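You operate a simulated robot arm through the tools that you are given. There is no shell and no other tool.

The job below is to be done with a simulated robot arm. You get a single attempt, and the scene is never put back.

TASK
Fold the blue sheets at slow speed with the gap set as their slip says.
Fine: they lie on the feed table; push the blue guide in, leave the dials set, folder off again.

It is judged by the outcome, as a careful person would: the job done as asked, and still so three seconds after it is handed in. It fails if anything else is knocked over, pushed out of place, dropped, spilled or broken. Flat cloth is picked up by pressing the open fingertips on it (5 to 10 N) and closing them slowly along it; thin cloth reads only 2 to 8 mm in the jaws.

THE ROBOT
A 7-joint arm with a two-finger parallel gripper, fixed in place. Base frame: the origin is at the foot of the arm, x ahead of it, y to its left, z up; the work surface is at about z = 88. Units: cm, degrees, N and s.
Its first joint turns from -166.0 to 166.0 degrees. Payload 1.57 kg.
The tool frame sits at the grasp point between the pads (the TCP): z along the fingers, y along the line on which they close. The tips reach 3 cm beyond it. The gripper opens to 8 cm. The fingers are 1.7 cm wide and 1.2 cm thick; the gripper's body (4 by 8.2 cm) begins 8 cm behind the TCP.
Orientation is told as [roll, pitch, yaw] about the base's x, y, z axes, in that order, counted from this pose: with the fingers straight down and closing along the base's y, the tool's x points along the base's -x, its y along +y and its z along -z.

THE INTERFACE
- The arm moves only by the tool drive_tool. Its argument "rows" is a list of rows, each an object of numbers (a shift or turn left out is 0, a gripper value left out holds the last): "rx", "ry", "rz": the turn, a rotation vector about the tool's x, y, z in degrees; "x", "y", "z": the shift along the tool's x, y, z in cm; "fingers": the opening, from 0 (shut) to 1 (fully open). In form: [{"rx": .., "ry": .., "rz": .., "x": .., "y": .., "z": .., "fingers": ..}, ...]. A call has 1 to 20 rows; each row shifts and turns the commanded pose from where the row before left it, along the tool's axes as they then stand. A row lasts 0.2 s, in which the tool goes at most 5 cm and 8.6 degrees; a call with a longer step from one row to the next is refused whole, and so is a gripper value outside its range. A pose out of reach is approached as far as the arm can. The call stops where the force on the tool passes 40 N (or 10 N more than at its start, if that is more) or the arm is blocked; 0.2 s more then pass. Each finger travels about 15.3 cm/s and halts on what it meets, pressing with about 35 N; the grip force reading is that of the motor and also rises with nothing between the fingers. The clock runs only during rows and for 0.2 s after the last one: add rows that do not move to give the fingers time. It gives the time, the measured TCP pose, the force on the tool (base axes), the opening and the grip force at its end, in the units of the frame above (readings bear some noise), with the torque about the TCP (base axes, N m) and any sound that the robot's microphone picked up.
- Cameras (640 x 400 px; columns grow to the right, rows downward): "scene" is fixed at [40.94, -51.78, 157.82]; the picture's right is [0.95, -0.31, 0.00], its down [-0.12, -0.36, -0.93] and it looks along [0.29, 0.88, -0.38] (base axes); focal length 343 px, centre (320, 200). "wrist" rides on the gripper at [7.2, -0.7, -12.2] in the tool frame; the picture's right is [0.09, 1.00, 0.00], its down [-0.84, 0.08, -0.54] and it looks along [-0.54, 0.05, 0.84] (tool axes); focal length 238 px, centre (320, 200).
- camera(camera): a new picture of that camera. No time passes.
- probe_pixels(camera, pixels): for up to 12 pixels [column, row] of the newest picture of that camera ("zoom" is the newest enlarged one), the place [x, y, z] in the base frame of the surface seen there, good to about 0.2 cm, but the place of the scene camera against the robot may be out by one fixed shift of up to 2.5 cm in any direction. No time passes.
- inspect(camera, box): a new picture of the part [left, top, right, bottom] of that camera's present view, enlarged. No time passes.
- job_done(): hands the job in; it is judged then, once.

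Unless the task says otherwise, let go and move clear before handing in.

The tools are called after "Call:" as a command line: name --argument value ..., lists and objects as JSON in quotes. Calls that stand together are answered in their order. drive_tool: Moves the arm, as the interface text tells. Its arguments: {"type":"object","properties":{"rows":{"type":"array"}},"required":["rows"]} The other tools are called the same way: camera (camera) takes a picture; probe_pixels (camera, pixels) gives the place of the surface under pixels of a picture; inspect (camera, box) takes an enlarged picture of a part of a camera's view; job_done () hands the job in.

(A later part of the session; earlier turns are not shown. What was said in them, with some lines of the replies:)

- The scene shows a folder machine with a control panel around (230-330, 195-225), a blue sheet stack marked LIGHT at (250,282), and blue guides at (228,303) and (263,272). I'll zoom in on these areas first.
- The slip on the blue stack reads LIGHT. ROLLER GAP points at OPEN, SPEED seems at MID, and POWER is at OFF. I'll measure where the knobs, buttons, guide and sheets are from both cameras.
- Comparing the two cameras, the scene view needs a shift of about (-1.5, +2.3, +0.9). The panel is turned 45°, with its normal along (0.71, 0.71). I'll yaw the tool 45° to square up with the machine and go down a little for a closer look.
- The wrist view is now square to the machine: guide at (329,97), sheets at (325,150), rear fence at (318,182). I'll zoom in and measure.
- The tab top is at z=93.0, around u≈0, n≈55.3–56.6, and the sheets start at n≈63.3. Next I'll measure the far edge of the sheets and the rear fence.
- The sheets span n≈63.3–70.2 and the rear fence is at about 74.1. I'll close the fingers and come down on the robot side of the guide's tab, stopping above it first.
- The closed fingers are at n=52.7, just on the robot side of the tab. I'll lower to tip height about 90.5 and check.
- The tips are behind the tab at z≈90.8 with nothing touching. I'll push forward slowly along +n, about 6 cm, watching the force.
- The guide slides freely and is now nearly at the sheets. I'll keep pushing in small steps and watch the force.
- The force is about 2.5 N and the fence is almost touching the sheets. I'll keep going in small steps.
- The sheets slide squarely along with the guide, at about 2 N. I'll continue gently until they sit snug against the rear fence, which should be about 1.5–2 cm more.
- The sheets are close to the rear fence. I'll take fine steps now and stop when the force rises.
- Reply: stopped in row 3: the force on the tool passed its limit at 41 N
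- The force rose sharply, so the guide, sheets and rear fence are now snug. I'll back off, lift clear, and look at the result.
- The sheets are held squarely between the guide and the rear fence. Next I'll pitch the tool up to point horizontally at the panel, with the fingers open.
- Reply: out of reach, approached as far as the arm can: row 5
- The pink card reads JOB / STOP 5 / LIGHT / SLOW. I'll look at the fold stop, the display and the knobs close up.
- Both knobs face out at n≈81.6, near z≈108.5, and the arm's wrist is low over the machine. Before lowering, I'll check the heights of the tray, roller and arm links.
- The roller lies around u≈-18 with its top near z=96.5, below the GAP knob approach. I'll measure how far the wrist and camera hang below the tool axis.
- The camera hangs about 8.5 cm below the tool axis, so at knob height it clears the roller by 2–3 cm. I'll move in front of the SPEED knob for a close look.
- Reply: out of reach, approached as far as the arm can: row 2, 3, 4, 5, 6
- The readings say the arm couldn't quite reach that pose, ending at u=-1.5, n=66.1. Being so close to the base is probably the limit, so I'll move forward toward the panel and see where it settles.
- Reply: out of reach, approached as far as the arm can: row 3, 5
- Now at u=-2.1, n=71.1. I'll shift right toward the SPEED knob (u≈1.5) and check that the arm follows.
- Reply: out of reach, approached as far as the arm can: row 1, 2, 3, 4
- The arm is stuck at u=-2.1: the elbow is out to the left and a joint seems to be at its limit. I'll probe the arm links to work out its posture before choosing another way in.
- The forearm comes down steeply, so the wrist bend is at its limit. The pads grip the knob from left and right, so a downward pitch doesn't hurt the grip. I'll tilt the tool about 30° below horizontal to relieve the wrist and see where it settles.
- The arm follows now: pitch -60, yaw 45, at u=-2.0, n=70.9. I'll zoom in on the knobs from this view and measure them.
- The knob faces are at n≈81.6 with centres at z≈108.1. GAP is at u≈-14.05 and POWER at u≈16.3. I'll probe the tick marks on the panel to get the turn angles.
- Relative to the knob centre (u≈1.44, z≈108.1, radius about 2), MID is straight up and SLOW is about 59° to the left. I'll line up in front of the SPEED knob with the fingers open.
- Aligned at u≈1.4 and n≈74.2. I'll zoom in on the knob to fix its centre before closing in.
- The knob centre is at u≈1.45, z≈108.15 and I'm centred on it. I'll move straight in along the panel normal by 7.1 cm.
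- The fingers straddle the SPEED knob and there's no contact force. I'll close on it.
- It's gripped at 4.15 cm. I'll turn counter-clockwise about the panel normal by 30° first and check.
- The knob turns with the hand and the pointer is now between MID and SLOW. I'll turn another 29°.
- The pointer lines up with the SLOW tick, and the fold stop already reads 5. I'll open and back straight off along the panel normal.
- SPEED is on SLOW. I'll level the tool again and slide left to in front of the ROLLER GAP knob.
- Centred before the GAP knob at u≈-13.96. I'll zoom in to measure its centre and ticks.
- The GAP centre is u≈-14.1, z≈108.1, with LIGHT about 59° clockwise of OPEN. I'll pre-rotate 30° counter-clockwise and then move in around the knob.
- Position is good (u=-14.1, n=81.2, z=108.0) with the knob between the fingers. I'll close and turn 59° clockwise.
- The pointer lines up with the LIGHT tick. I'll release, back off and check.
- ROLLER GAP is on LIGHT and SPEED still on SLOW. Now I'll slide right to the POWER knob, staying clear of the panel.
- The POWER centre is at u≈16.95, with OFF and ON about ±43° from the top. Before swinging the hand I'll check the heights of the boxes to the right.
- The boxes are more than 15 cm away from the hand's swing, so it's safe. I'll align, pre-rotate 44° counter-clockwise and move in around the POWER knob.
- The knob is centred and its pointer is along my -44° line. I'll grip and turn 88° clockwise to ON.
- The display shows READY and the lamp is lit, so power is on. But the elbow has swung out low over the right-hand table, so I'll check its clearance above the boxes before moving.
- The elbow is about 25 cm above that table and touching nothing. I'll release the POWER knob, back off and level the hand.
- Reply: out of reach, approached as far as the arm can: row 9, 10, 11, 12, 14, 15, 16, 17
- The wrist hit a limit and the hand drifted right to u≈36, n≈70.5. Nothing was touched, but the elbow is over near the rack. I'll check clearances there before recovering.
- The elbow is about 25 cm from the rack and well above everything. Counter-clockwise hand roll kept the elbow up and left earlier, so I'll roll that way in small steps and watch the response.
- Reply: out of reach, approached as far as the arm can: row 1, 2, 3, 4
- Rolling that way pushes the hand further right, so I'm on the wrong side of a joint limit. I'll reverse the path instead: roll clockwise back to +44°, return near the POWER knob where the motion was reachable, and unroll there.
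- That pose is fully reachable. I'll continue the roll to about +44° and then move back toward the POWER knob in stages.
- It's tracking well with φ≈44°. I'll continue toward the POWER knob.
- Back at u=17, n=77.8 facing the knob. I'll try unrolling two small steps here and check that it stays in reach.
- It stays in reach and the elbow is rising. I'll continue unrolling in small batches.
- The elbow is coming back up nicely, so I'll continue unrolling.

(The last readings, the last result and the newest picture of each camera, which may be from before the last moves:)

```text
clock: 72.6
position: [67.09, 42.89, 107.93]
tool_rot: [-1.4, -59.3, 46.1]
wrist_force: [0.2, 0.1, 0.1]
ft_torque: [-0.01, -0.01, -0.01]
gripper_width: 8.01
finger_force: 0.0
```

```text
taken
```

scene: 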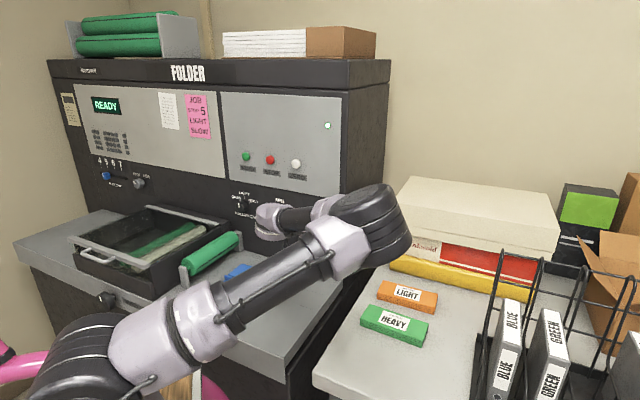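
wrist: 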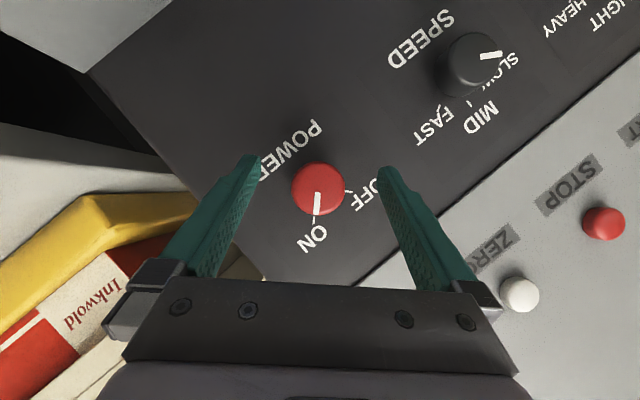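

Now at φ≈0 and the elbow is higher. I'll roll on to about -40° so the elbow comes back over the middle.

Call:
drive_tool --rows '[{"rx": 2.5, "rz": -4.3}, {"rx": 2.5, "rz": -4.3}, {"rx": 2.5, "rz": -4.3}, {"rx": 2.5, "rz": -4.3}, {"rx": 2.5, "rz": -4.3}, {"rx": 2.5, "rz": -4.3}, {"rx": 2.5, "rz": -4.3}, {"rx": 2.5, "rz": -4.3}, {}]'

Call:
camera --camera "scene"

Call:
camera --camera "wrist"

```text
clock: 74.6
position: [67.18, 42.81, 108.09]
tool_rot: [-59.1, -40.9, 92.7]
wrist_force: [-0.1, -0.3, -0.2]
ft_torque: [-0.02, 0.0, 0.07]
gripper_width: 8.0
finger_force: 0.0
```

```text
taken
```

scene: 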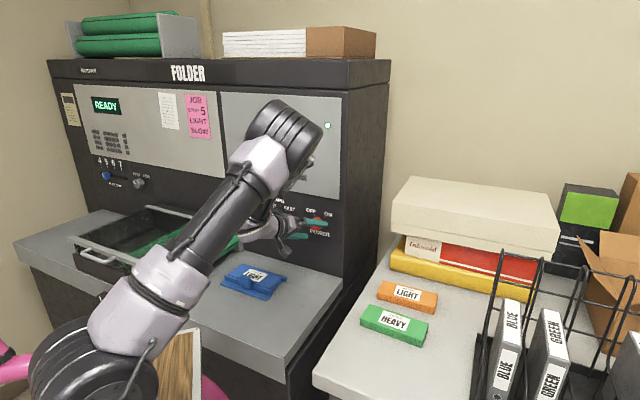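

```text
taken
```

wrist: 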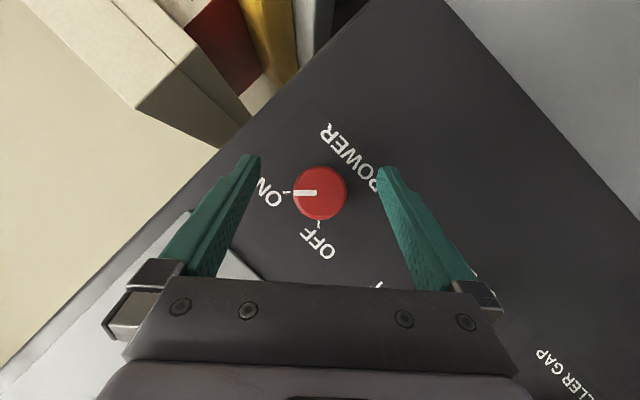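

Recovered: the elbow is up, φ≈-41°, and POWER shows ON. I'll back off, slide left to the middle, level the hand and close the fingers ready to press START.

Call:
drive_tool --rows '[{"x": 1.0, "z": -1.73}, {"x": 1.0, "z": -1.73}, {"x": -1.605, "y": 2.14, "z": -0.94}, {"x": -1.605, "y": 2.14, "z": -0.94}, {"x": -1.605, "y": 2.14, "z": -0.94}, {"x": -1.605, "y": 2.14, "z": -0.94}, {"x": -1.605, "y": 2.14, "z": -0.94}, {"x": -1.605, "y": 2.14, "z": -0.94}, {"rx": -2.6, "rz": 4.45, "fingers": 0}, {"rx": -2.6, "rz": 4.45}, {"rx": -2.6, "rz": 4.45}, {"rx": -2.6, "rz": 4.45}, {"rx": -2.6, "rz": 4.45}, {"rx": -2.6, "rz": 4.45}, {"rx": -2.6, "rz": 4.45}, {"rx": -2.6, "rz": 4.45}, {}]'

Call:
camera --camera "scene"

Call:
camera --camera "wrist"

```text
clock: 78.2
position: [52.28, 52.08, 108.25]
tool_rot: [1.8, -59.4, 43.5]
wrist_force: [1.0, -0.1, 0.3]
ft_torque: [-0.03, 0.01, 0.04]
gripper_width: 0.02
finger_force: 21.9
```

```text
taken
```

scene: 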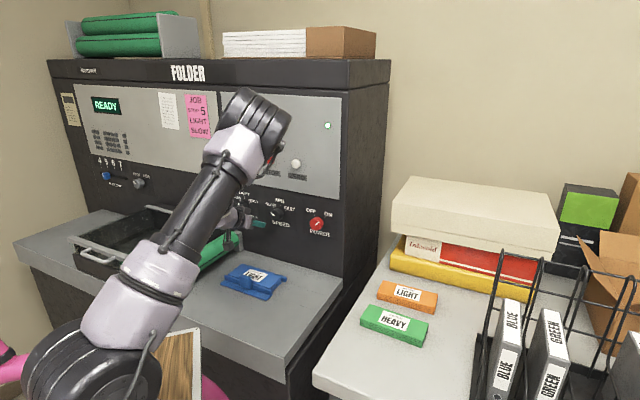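

```text
taken
```

wrist: 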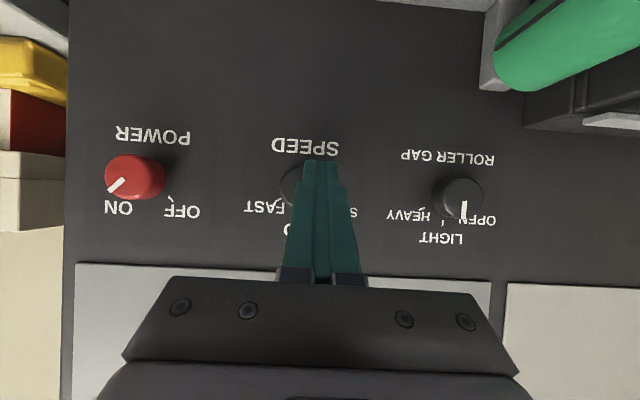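

I'm at u=0, n=73.8 with closed fingers. Next I'll rise and shift left to stand off in front of the START button.

Call:
drive_tool --rows '[{"rx": 0.5, "rz": -0.86}, {"y": 1.405, "x": -2.184, "z": -0.957}, {"y": 1.405, "x": -2.184, "z": -0.957}, {"y": 1.405, "x": -2.184, "z": -0.957}, {"y": 1.405, "x": -2.184, "z": -0.957}, {"y": 1.405, "x": -2.184, "z": -0.957}, {"y": 1.405, "x": -2.184, "z": -0.957}, {"y": 1.405, "x": -2.184, "z": -0.957}, {"y": 1.405, "x": -2.184, "z": -0.957}, {}]'

Call:
camera --camera "wrist"

Call:
camera --camera "scene"

```text
clock: 80.4
position: [45.75, 61.63, 127.03]
tool_rot: [-0.3, -59.3, 45.4]
wrist_force: [0.3, 0.1, 0.1]
ft_torque: [-0.01, -0.01, -0.01]
gripper_width: 0.0
finger_force: 21.6
```

```text
taken
```

wrist: 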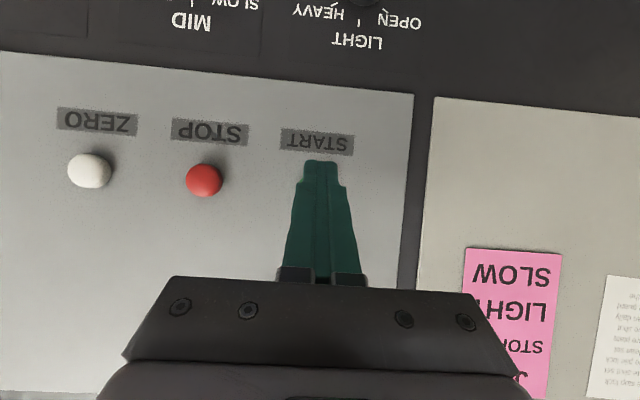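

```text
taken
```

scene: 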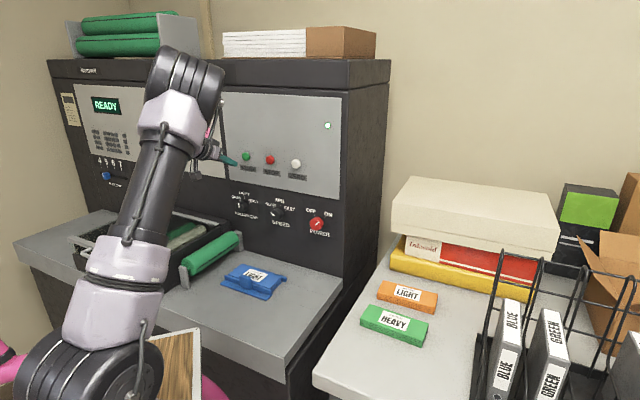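

START is hidden behind the fingertips, and its label is at (316,140). I'll measure STOP and ZERO to work out exactly where START is.

Call:
probe_pixels --camera "wrist" --pixels '[[204, 180], [204, 168], [204, 192], [190, 180], [218, 180], [90, 171], [316, 140], [210, 131], [97, 121], [330, 100]]'

Call:
inspect --camera "scene" --box '[190, 120, 320, 190]'

```text
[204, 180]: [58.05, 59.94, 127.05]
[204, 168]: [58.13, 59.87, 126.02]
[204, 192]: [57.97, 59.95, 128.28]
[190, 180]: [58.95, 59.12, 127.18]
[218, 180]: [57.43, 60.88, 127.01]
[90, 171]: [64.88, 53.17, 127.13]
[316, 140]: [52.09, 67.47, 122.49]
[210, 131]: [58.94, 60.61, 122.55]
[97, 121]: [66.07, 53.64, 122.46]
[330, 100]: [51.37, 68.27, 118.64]
```

```text
4.92 times, centred on (255, 155) of scene
```

zoom: 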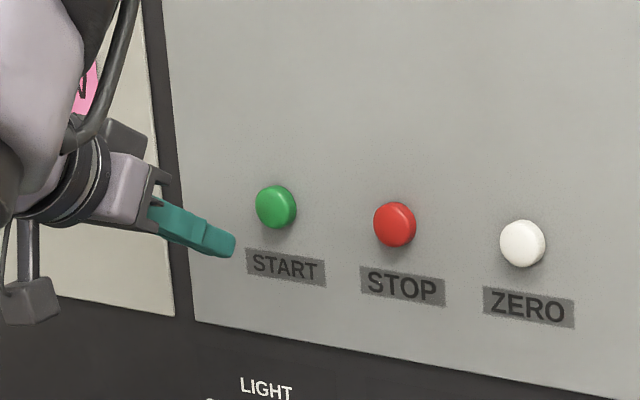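

START's centre works out to u≈-11.1, z≈127.1, n≈83.4. I'll raise 0.85 cm and advance to just short of the button.

Call:
drive_tool --rows '[{"x": -0.575, "z": 0.636, "y": -0.1}, {"x": -0.575, "z": 0.636}, {"x": -0.575, "z": 0.636}, {"x": -0.575, "z": 0.636}, {"x": -0.575, "z": 0.636}, {}]'

Call:
camera --camera "wrist"

Call:
inspect --camera "scene" --box '[190, 120, 320, 190]'

```text
clock: 81.8
position: [48.99, 64.55, 128.14]
tool_rot: [-0.3, -59.3, 45.4]
wrist_force: [0.9, 0.2, -0.2]
ft_torque: [0.01, -0.01, 0.01]
gripper_width: 0.0
finger_force: 21.5
```

```text
taken
```

wrist: 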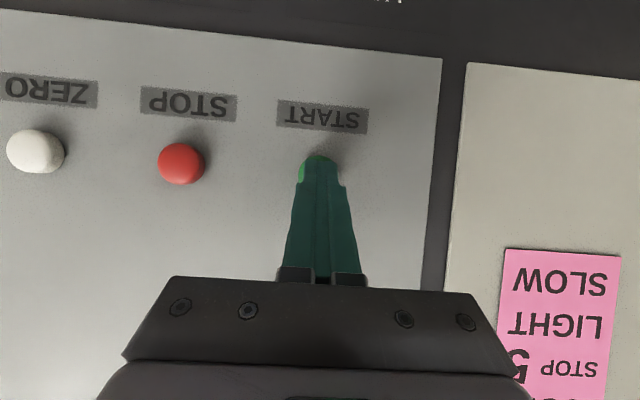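

```text
4.92 times, centred on (255, 155) of scene
```

zoom: 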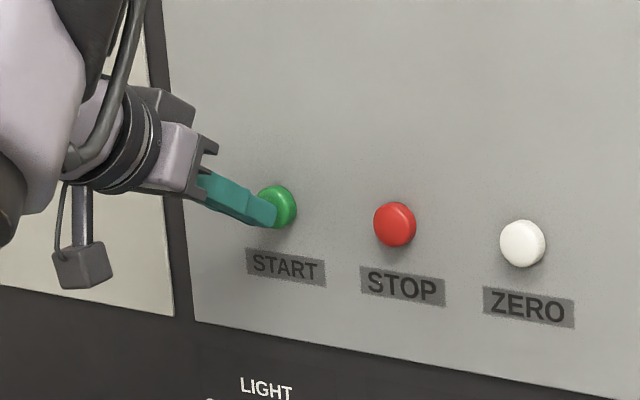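

The fingertips are right at the START button. I'll press in small steps, watching the force and the display.

Call:
drive_tool --rows '[{"x": -0.077, "z": 0.129}, {"x": -0.077, "z": 0.129}, {"x": -0.077, "z": 0.129}, {"x": -0.077, "z": 0.129}, {}]'

Call:
camera --camera "scene"

```text
clock: 83.0
position: [49.35, 65.03, 127.99]
tool_rot: [-0.3, -59.2, 45.4]
wrist_force: [-1.1, -2.0, 0.7]
ft_torque: [-0.03, -0.01, -0.02]
gripper_width: 0.0
finger_force: 21.4
heard: click
```

```text
taken
```

scene: 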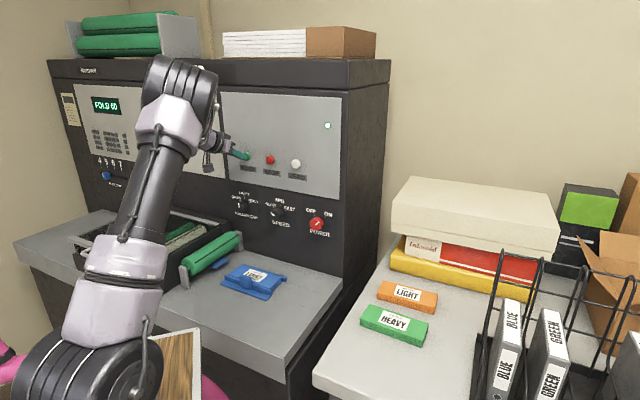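

A click was heard and the display reads FOLD, so the run has started. I'll back off and watch.

Call:
drive_tool --rows '[{"x": 0.51, "z": -0.86}, {"x": 0.51, "z": -0.86}, {"x": 1.02, "z": -1.72}, {"x": 1.02, "z": -1.72}, {}]'

Call:
inspect --camera "scene" --box '[60, 80, 220, 180]'

Call:
inspect --camera "scene" --box '[60, 190, 320, 350]'

```text
clock: 84.2
position: [45.19, 60.64, 128.05]
tool_rot: [-0.3, -59.3, 45.4]
wrist_force: [0.3, 0.4, -0.1]
ft_torque: [0.02, 0.03, -0.01]
gripper_width: 0.0
finger_force: 21.4
```

```text
4.00 times, centred on (140, 130) of scene
```

zoom: 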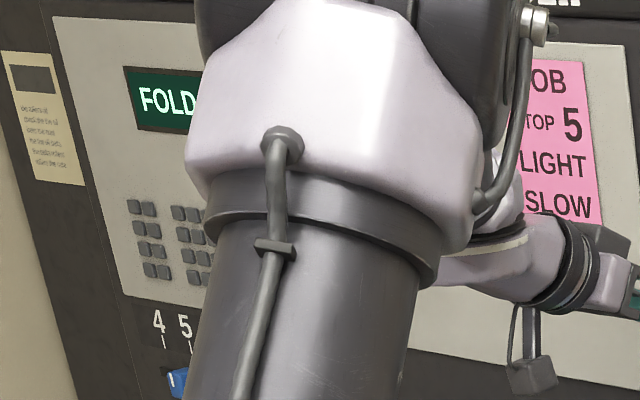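

```text
2.46 times, centred on (190, 270) of scene
```

zoom: 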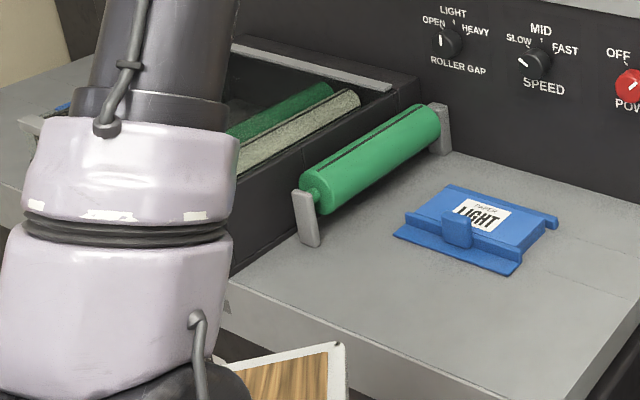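

The run is going, but the arm blocks the display. I'll move aside to the right, staying clear of the panel, and wait.

Call:
drive_tool --rows '[{"x": 1.44, "z": 0.85, "y": -2.17}, {"x": 1.44, "z": 0.85, "y": -2.17}, {"x": 1.44, "z": 0.85, "y": -2.17}, {"x": 1.44, "z": 0.85, "y": -2.17}, {"x": 1.44, "z": 0.85, "y": -2.17}, {"x": 1.44, "z": 0.85, "y": -2.17}, {}]'

Call:
camera --camera "scene"

Call:
inspect --camera "scene" --box '[0, 80, 220, 260]'

```text
clock: 85.8
position: [54.22, 51.51, 117.75]
tool_rot: [-0.4, -59.3, 45.4]
wrist_force: [-0.3, 0.1, 0.4]
ft_torque: [0.01, 0.01, -0.02]
gripper_width: 0.0
finger_force: 21.4
```

```text
taken
```

scene: 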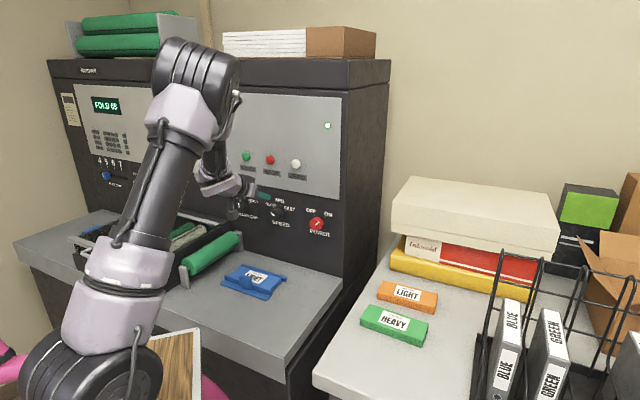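

```text
2.22 times, centred on (110, 170) of scene
```

zoom: 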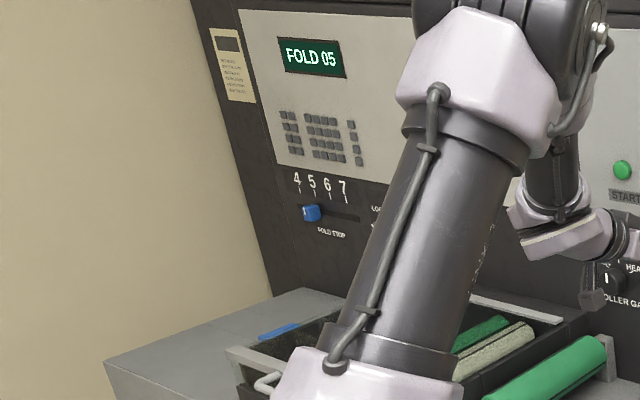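

The display reads FOLD 05 and folded blue sheets are coming out at the left. I'll wait.

Call:
drive_tool --rows '[{}, {}, {}, {}, {}, {}, {}, {}, {}, {}, {}, {}, {}, {}, {}, {}, {}, {}, {}, {}]'

Call:
inspect --camera "scene" --box '[0, 80, 220, 260]'

Call:
drive_tool --rows '[{}, {}, {}, {}, {}, {}, {}, {}, {}, {}, {}, {}, {}, {}, {}, {}, {}, {}, {}, {}]'

Call:
inspect --camera "scene" --box '[0, 80, 300, 310]'

```text
clock: 90.0
position: [54.43, 51.59, 117.91]
tool_rot: [-0.3, -59.3, 45.4]
wrist_force: [0.3, 0.6, 0.6]
ft_torque: [0.0, 0.0, 0.02]
gripper_width: 0.0
finger_force: 21.7
```

```text
2.22 times, centred on (110, 170) of scene
```

zoom: 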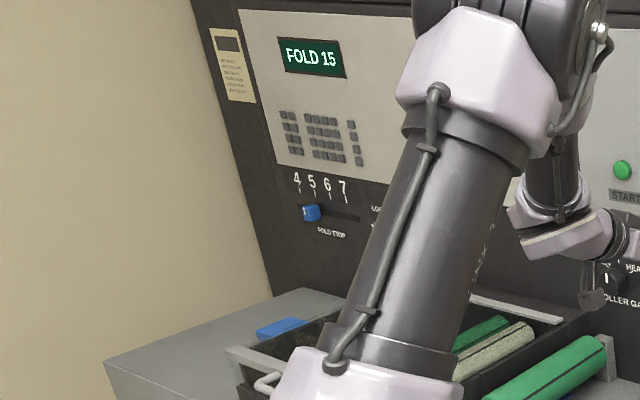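

```text
clock: 94.2
position: [54.41, 51.54, 117.92]
tool_rot: [-0.3, -59.2, 45.5]
wrist_force: [0.2, 0.0, -0.1]
ft_torque: [0.0, 0.0, -0.01]
gripper_width: 0.0
finger_force: 21.5
```

```text
1.74 times, centred on (150, 195) of scene
```

zoom: 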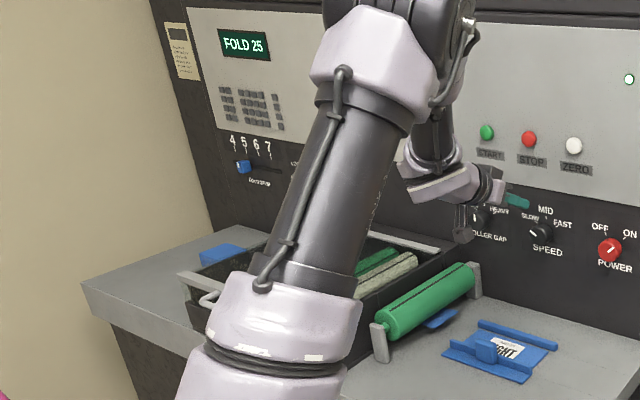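

FOLD 25, and the feed stack is shrinking. I'll keep waiting until it finishes.

Call:
drive_tool --rows '[{}, {}, {}, {}, {}, {}, {}, {}, {}, {}, {}, {}, {}, {}, {}, {}, {}, {}, {}, {}]'

Call:
drive_tool --rows '[{}, {}, {}, {}, {}, {}, {}, {}, {}, {}, {}, {}, {}, {}, {}, {}, {}, {}, {}, {}]'

Call:
inspect --camera "scene" --box '[0, 80, 300, 310]'

```text
clock: 98.4
position: [54.32, 51.59, 117.99]
tool_rot: [-0.3, -59.3, 45.4]
wrist_force: [-0.5, 0.8, 0.3]
ft_torque: [0.02, -0.01, 0.02]
gripper_width: 0.0
finger_force: 21.2
```

```text
clock: 102.6
position: [54.35, 51.5, 117.95]
tool_rot: [-0.3, -59.4, 45.3]
wrist_force: [0.3, -0.1, -0.3]
ft_torque: [-0.01, -0.03, 0.02]
gripper_width: 0.0
finger_force: 20.9
```

```text
1.74 times, centred on (150, 195) of scene
```

zoom: 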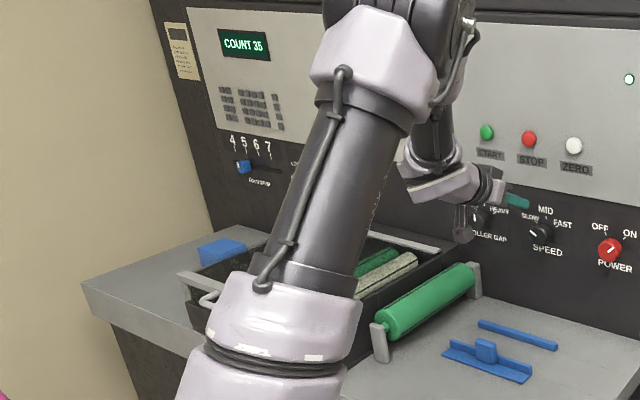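

The display shows COUNT 35 and the feed table is empty, with the folded sheets stacked at the left. Next I'll turn the power off, so I'm moving to the POWER knob with open fingers.

Call:
drive_tool --rows '[{"x": 1.18, "z": 0.757, "y": -2.136, "fingers": 1}, {"x": 1.18, "z": 0.757, "y": -2.136}, {"x": 1.18, "z": 0.757, "y": -2.136}, {"x": 1.18, "z": 0.757, "y": -2.136}, {"x": 1.18, "z": 0.757, "y": -2.136}, {"x": 1.18, "z": 0.757, "y": -2.136}, {"x": 1.18, "z": 0.757, "y": -2.136}, {"x": -0.66, "z": 1.12}, {"x": -0.66, "z": 1.12}, {}]'

Call:
camera --camera "wrist"

Call:
camera --camera "scene"

```text
clock: 104.8
position: [67.04, 43.01, 108.29]
tool_rot: [-0.3, -59.2, 45.3]
wrist_force: [-0.2, 0.1, -0.1]
ft_torque: [0.01, -0.01, 0.0]
gripper_width: 8.02
finger_force: 0.1
```

```text
taken
```

wrist: 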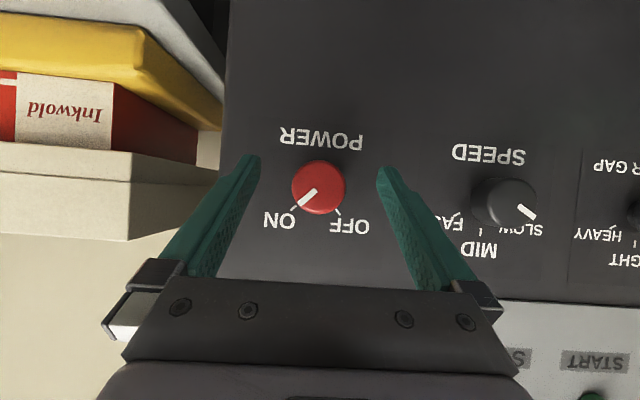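

```text
taken
```

scene: 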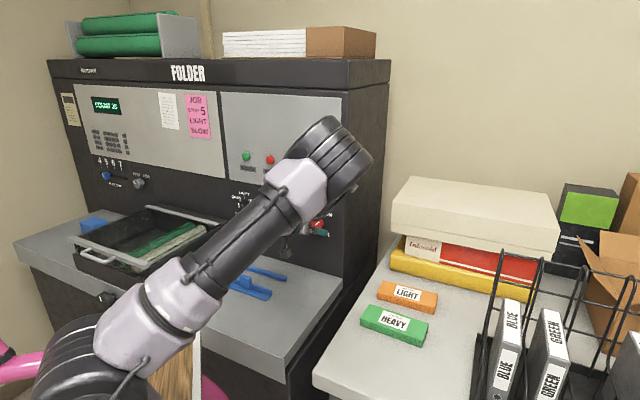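

Aligned with the POWER knob at ON. I'll pre-roll +12°, move in, and grip.

Call:
drive_tool --rows '[{"rx": -3.06, "rz": 5.16}, {"rx": -3.06, "rz": 5.16}, {"x": -0.43, "z": 0.72}, {"x": -0.43, "z": 0.72}, {"x": -0.43, "z": 0.72}, {"x": -0.42, "z": 0.72}, {}, {"fingers": 0.6}, {"fingers": 0.4}, {"fingers": 0.4}, {}]'

Call:
inspect --camera "wrist" --box '[240, 120, 400, 260]'

Call:
camera --camera "scene"

```text
clock: 107.2
position: [69.49, 45.47, 108.45]
tool_rot: [22.3, -57.3, 26.0]
wrist_force: [0.7, 1.8, -0.8]
ft_torque: [-0.08, -0.01, -0.05]
gripper_width: 4.11
finger_force: 45.2
```

```text
2.86 times, centred on (320, 190) of wrist
```

zoom: 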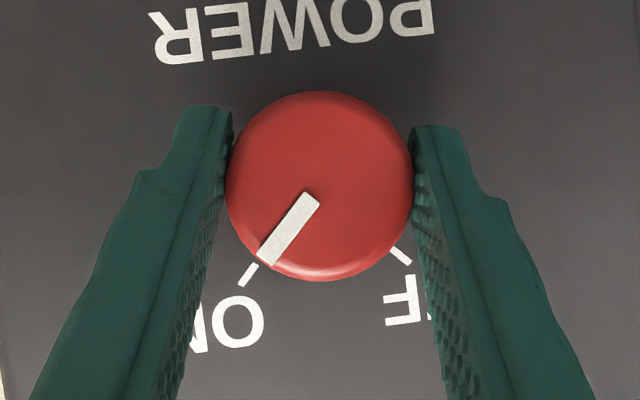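

```text
taken
```

scene: 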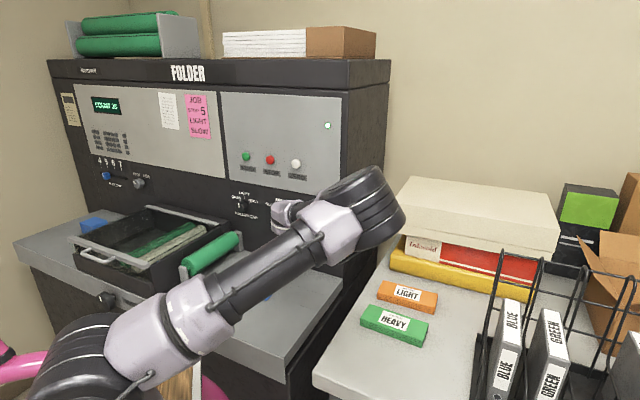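

Gripped, with the pointer on ON. I'll turn counter-clockwise toward OFF, checking at the halfway point.

Call:
drive_tool --rows '[{"rx": 2.8, "rz": -4.73}, {"rx": 2.8, "rz": -4.73}, {"rx": 2.8, "rz": -4.73}, {"rx": 2.8, "rz": -4.73}, {"rx": 2.8, "rz": -4.73}, {"rx": 2.8, "rz": -4.73}, {"rx": 2.8, "rz": -4.73}, {"rx": 2.8, "rz": -4.73}, {"rx": 2.8, "rz": -4.73}, {"rx": 2.8, "rz": -4.73}, {}]'

Call:
inspect --camera "wrist" --box '[240, 120, 400, 260]'

Call:
camera --camera "scene"

```text
clock: 109.6
position: [69.25, 45.6, 108.17]
tool_rot: [-61.5, -38.9, 94.4]
wrist_force: [-15.8, 8.3, 6.9]
ft_torque: [0.37, -0.33, 0.54]
gripper_width: 4.14
finger_force: 45.1
```

```text
2.86 times, centred on (320, 190) of wrist
```

zoom: 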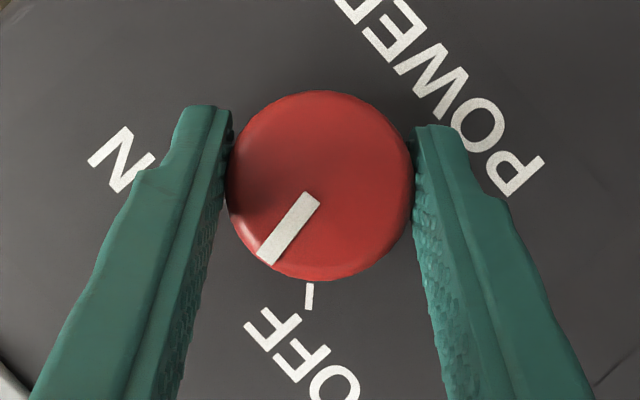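

```text
taken
```

scene: 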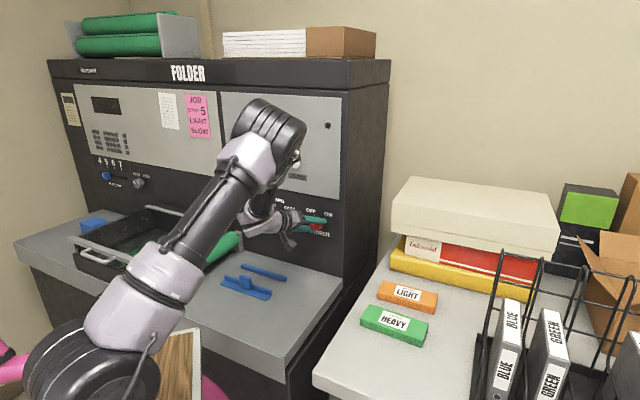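

The display and lamp are already off. I'll continue about 33° so the pointer sits fully on the OFF tick.

Call:
drive_tool --rows '[{"rx": 2.55, "rz": -4.3}, {"rx": 2.55, "rz": -4.3}, {"rx": 2.55, "rz": -4.3}, {"rx": 2.55, "rz": -4.3}, {"rx": 2.55, "rz": -4.3}, {"rx": 2.55, "rz": -4.3}, {}]'

Call:
inspect --camera "wrist" --box '[240, 120, 400, 260]'

Call:
camera --camera "scene"

```text
clock: 111.2
position: [69.15, 45.72, 108.22]
tool_rot: [-81.1, -14.4, 103.5]
wrist_force: [-24.4, 20.9, -11.0]
ft_torque: [-0.01, 0.1, 0.34]
gripper_width: 4.15
finger_force: 45.1
```

```text
2.86 times, centred on (320, 190) of wrist
```

zoom: 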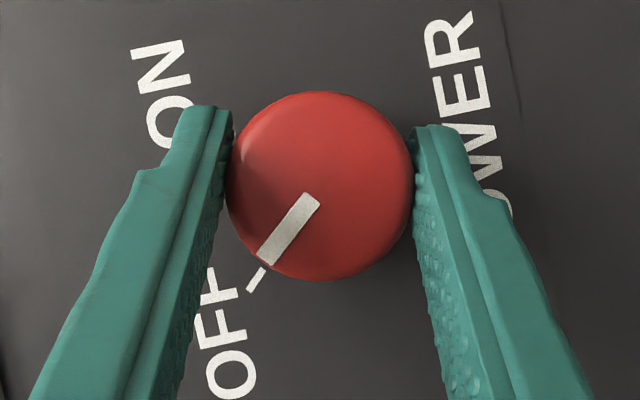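

```text
taken
```

scene: 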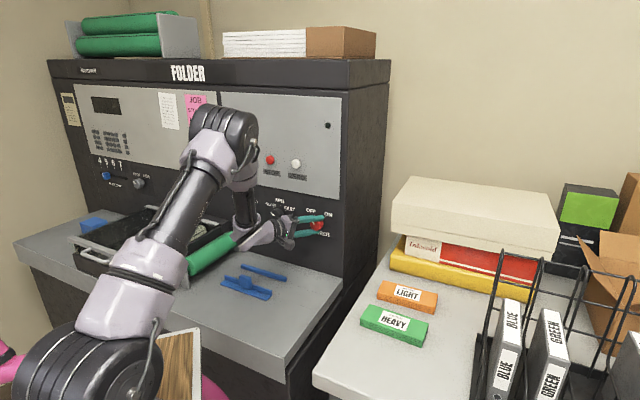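

The pointer is on the OFF tick. I'll release and back straight off along the panel normal.

Call:
drive_tool --rows '[{"fingers": 0.7}, {"fingers": 1}, {}, {}, {"x": 0.51, "z": -0.86}, {"x": 0.51, "z": -0.86}, {"x": 0.51, "z": -0.86}, {"x": 0.51, "z": -0.86}, {"x": 0.51, "z": -0.86}, {"x": 0.51, "z": -0.86}, {}]'

Call:
camera --camera "wrist"

Call:
camera --camera "scene"

```text
clock: 113.6
position: [65.12, 41.12, 108.31]
tool_rot: [-81.1, -14.4, 103.3]
wrist_force: [0.5, 0.1, 1.2]
ft_torque: [0.01, -0.02, 0.05]
gripper_width: 8.0
finger_force: 0.0
```

```text
taken
```

wrist: 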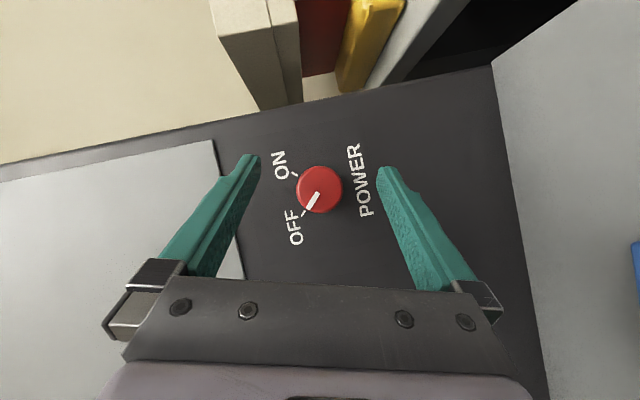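

```text
taken
```

scene: 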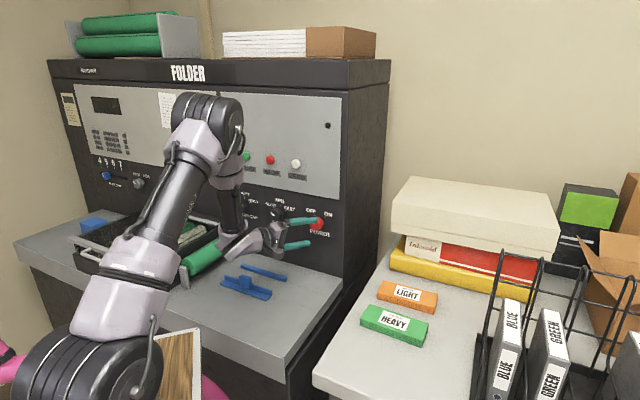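

POWER is on OFF. I'll retreat a bit further and do a final check of the dials, the guide and the folded stack.

Call:
drive_tool --rows '[{"x": 0.51, "z": -0.86}, {"x": 0.51, "z": -0.86}, {"x": 0.51, "z": -0.86}, {}, {}, {}]'

Call:
inspect --camera "scene" --box '[210, 120, 350, 250]'

Call:
inspect --camera "scene" --box '[10, 80, 310, 310]'

Call:
inspect --camera "scene" --box '[300, 160, 640, 400]'

```text
clock: 115.0
position: [63.32, 39.07, 108.34]
tool_rot: [-81.2, -14.4, 103.4]
wrist_force: [0.6, -0.6, -0.3]
ft_torque: [0.03, 0.0, 0.01]
gripper_width: 8.01
finger_force: 0.1
```

```text
3.08 times, centred on (280, 185) of scene
```

zoom: 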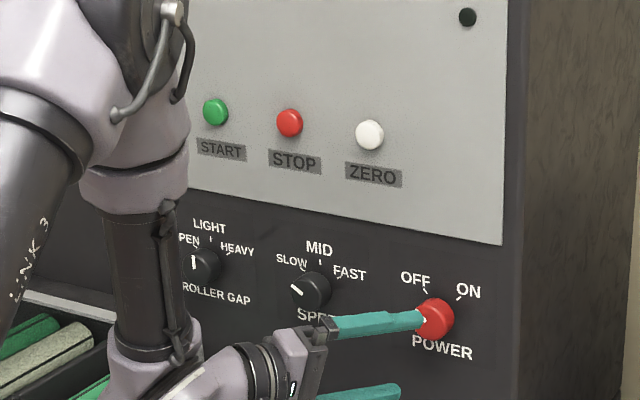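

```text
1.74 times, centred on (160, 195) of scene
```

zoom: 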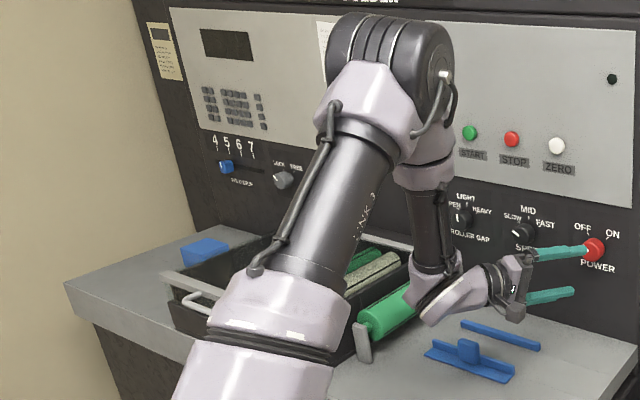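

```text
1.67 times, centred on (470, 280) of scene
```

zoom: 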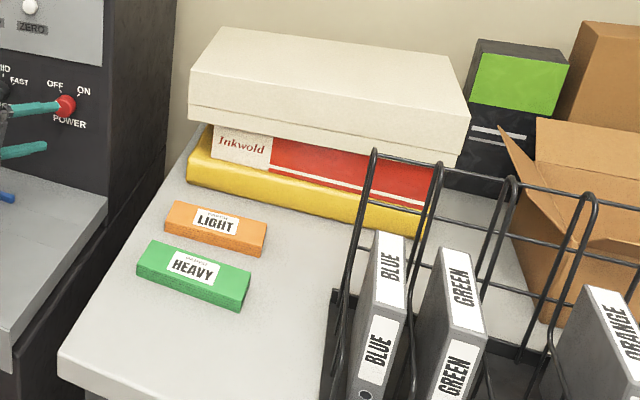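

Everything looks right, but the forearm is close to the roller, so I'll check that gap before the last move up.

Call:
probe_pixels --camera "scene" --pixels '[[220, 252], [222, 258], [214, 245], [208, 258], [200, 262], [225, 262], [240, 262]]'

Call:
inspect --camera "scene" --box '[160, 200, 320, 310]'

```text
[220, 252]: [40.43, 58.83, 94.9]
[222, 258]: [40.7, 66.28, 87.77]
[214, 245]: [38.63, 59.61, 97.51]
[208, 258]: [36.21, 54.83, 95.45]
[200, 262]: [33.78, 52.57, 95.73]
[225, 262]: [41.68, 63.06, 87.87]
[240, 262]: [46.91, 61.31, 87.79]
```

```text
3.64 times, centred on (240, 255) of scene
```

zoom: 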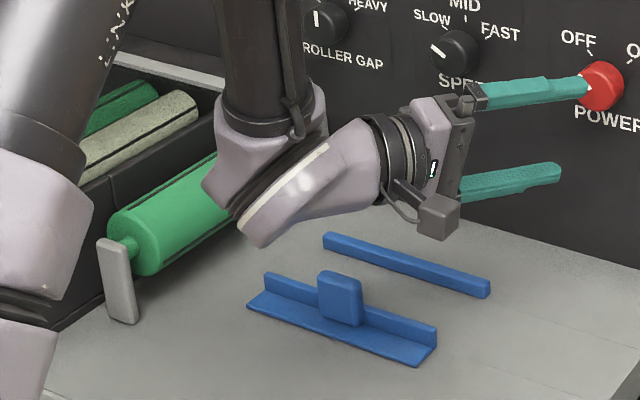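

The wrist is well in front of and above the roller, with no contact. I'll raise the arm clear and take a last look.

Call:
drive_tool --rows '[{"x": 0.51, "z": -0.86}, {"y": -1.93, "x": -0.45, "z": -0.26}, {"y": -1.93, "x": -0.45, "z": -0.26}, {"y": -1.93, "x": -0.45, "z": -0.26}, {"y": -1.93, "x": -0.45, "z": -0.26}, {}, {}]'

Call:
camera --camera "scene"

Call:
inspect --camera "scene" --box '[210, 170, 350, 250]'

Call:
inspect --camera "scene" --box '[0, 170, 310, 330]'

```text
clock: 116.6
position: [62.59, 38.06, 116.29]
tool_rot: [-81.1, -14.4, 103.4]
wrist_force: [-0.2, 0.2, -0.4]
ft_torque: [0.0, -0.03, 0.0]
gripper_width: 7.97
finger_force: 0.0
```

```text
taken
```

scene: 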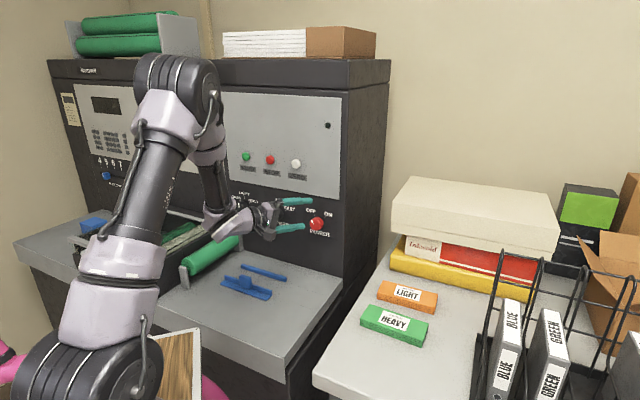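

```text
4.57 times, centred on (280, 210) of scene
```

zoom: 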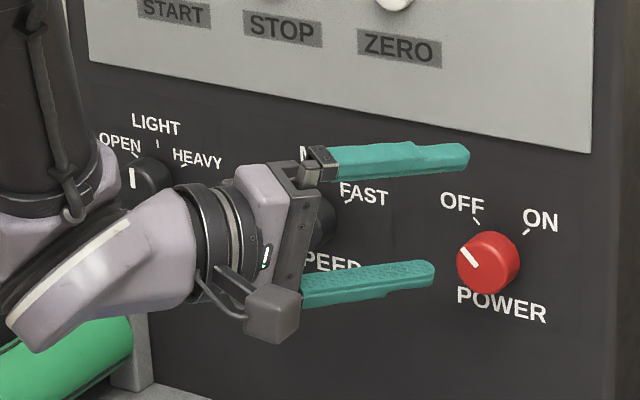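

```text
2.06 times, centred on (155, 250) of scene
```

zoom: 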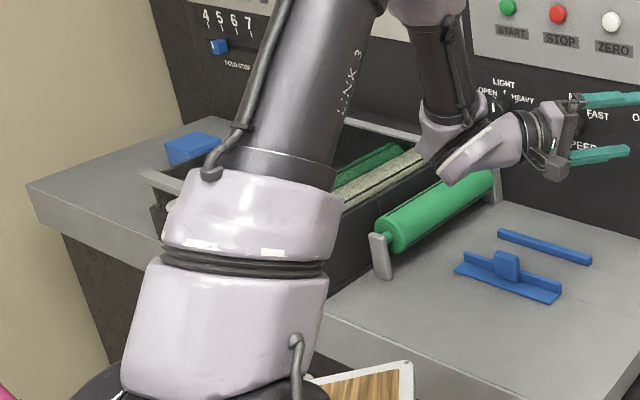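

Gap is on LIGHT, speed on SLOW and power on OFF. The blue guide is in, and the folded sheets lie stacked at the left. Everything else is undisturbed and the arm is clear, so I'm handing in.

Call:
job_done

```text
The job is handed in.
```

The blue sheets are folded and stacked on the delivery side at the left, and the folder's counter read 35 when it stopped.

- **Guide:** I pushed the blue guide in until the sheets sat snug against the rear fence, then left it there.
- **Dials:** ROLLER GAP is on LIGHT, as the slip on the stack says, and SPEED is on SLOW. Both are left set.
- **Power:** the folder is back on OFF, with the display and lamp dark.
- **Fold stop:** I didn't touch it. It appears to be at 5, which matches the pink job card.

While turning the power on, the arm hit a reach limit. The hand drifted right and the elbow swung over the side table before I brought it back. The force readings showed no contact, and nothing on the table looks moved.
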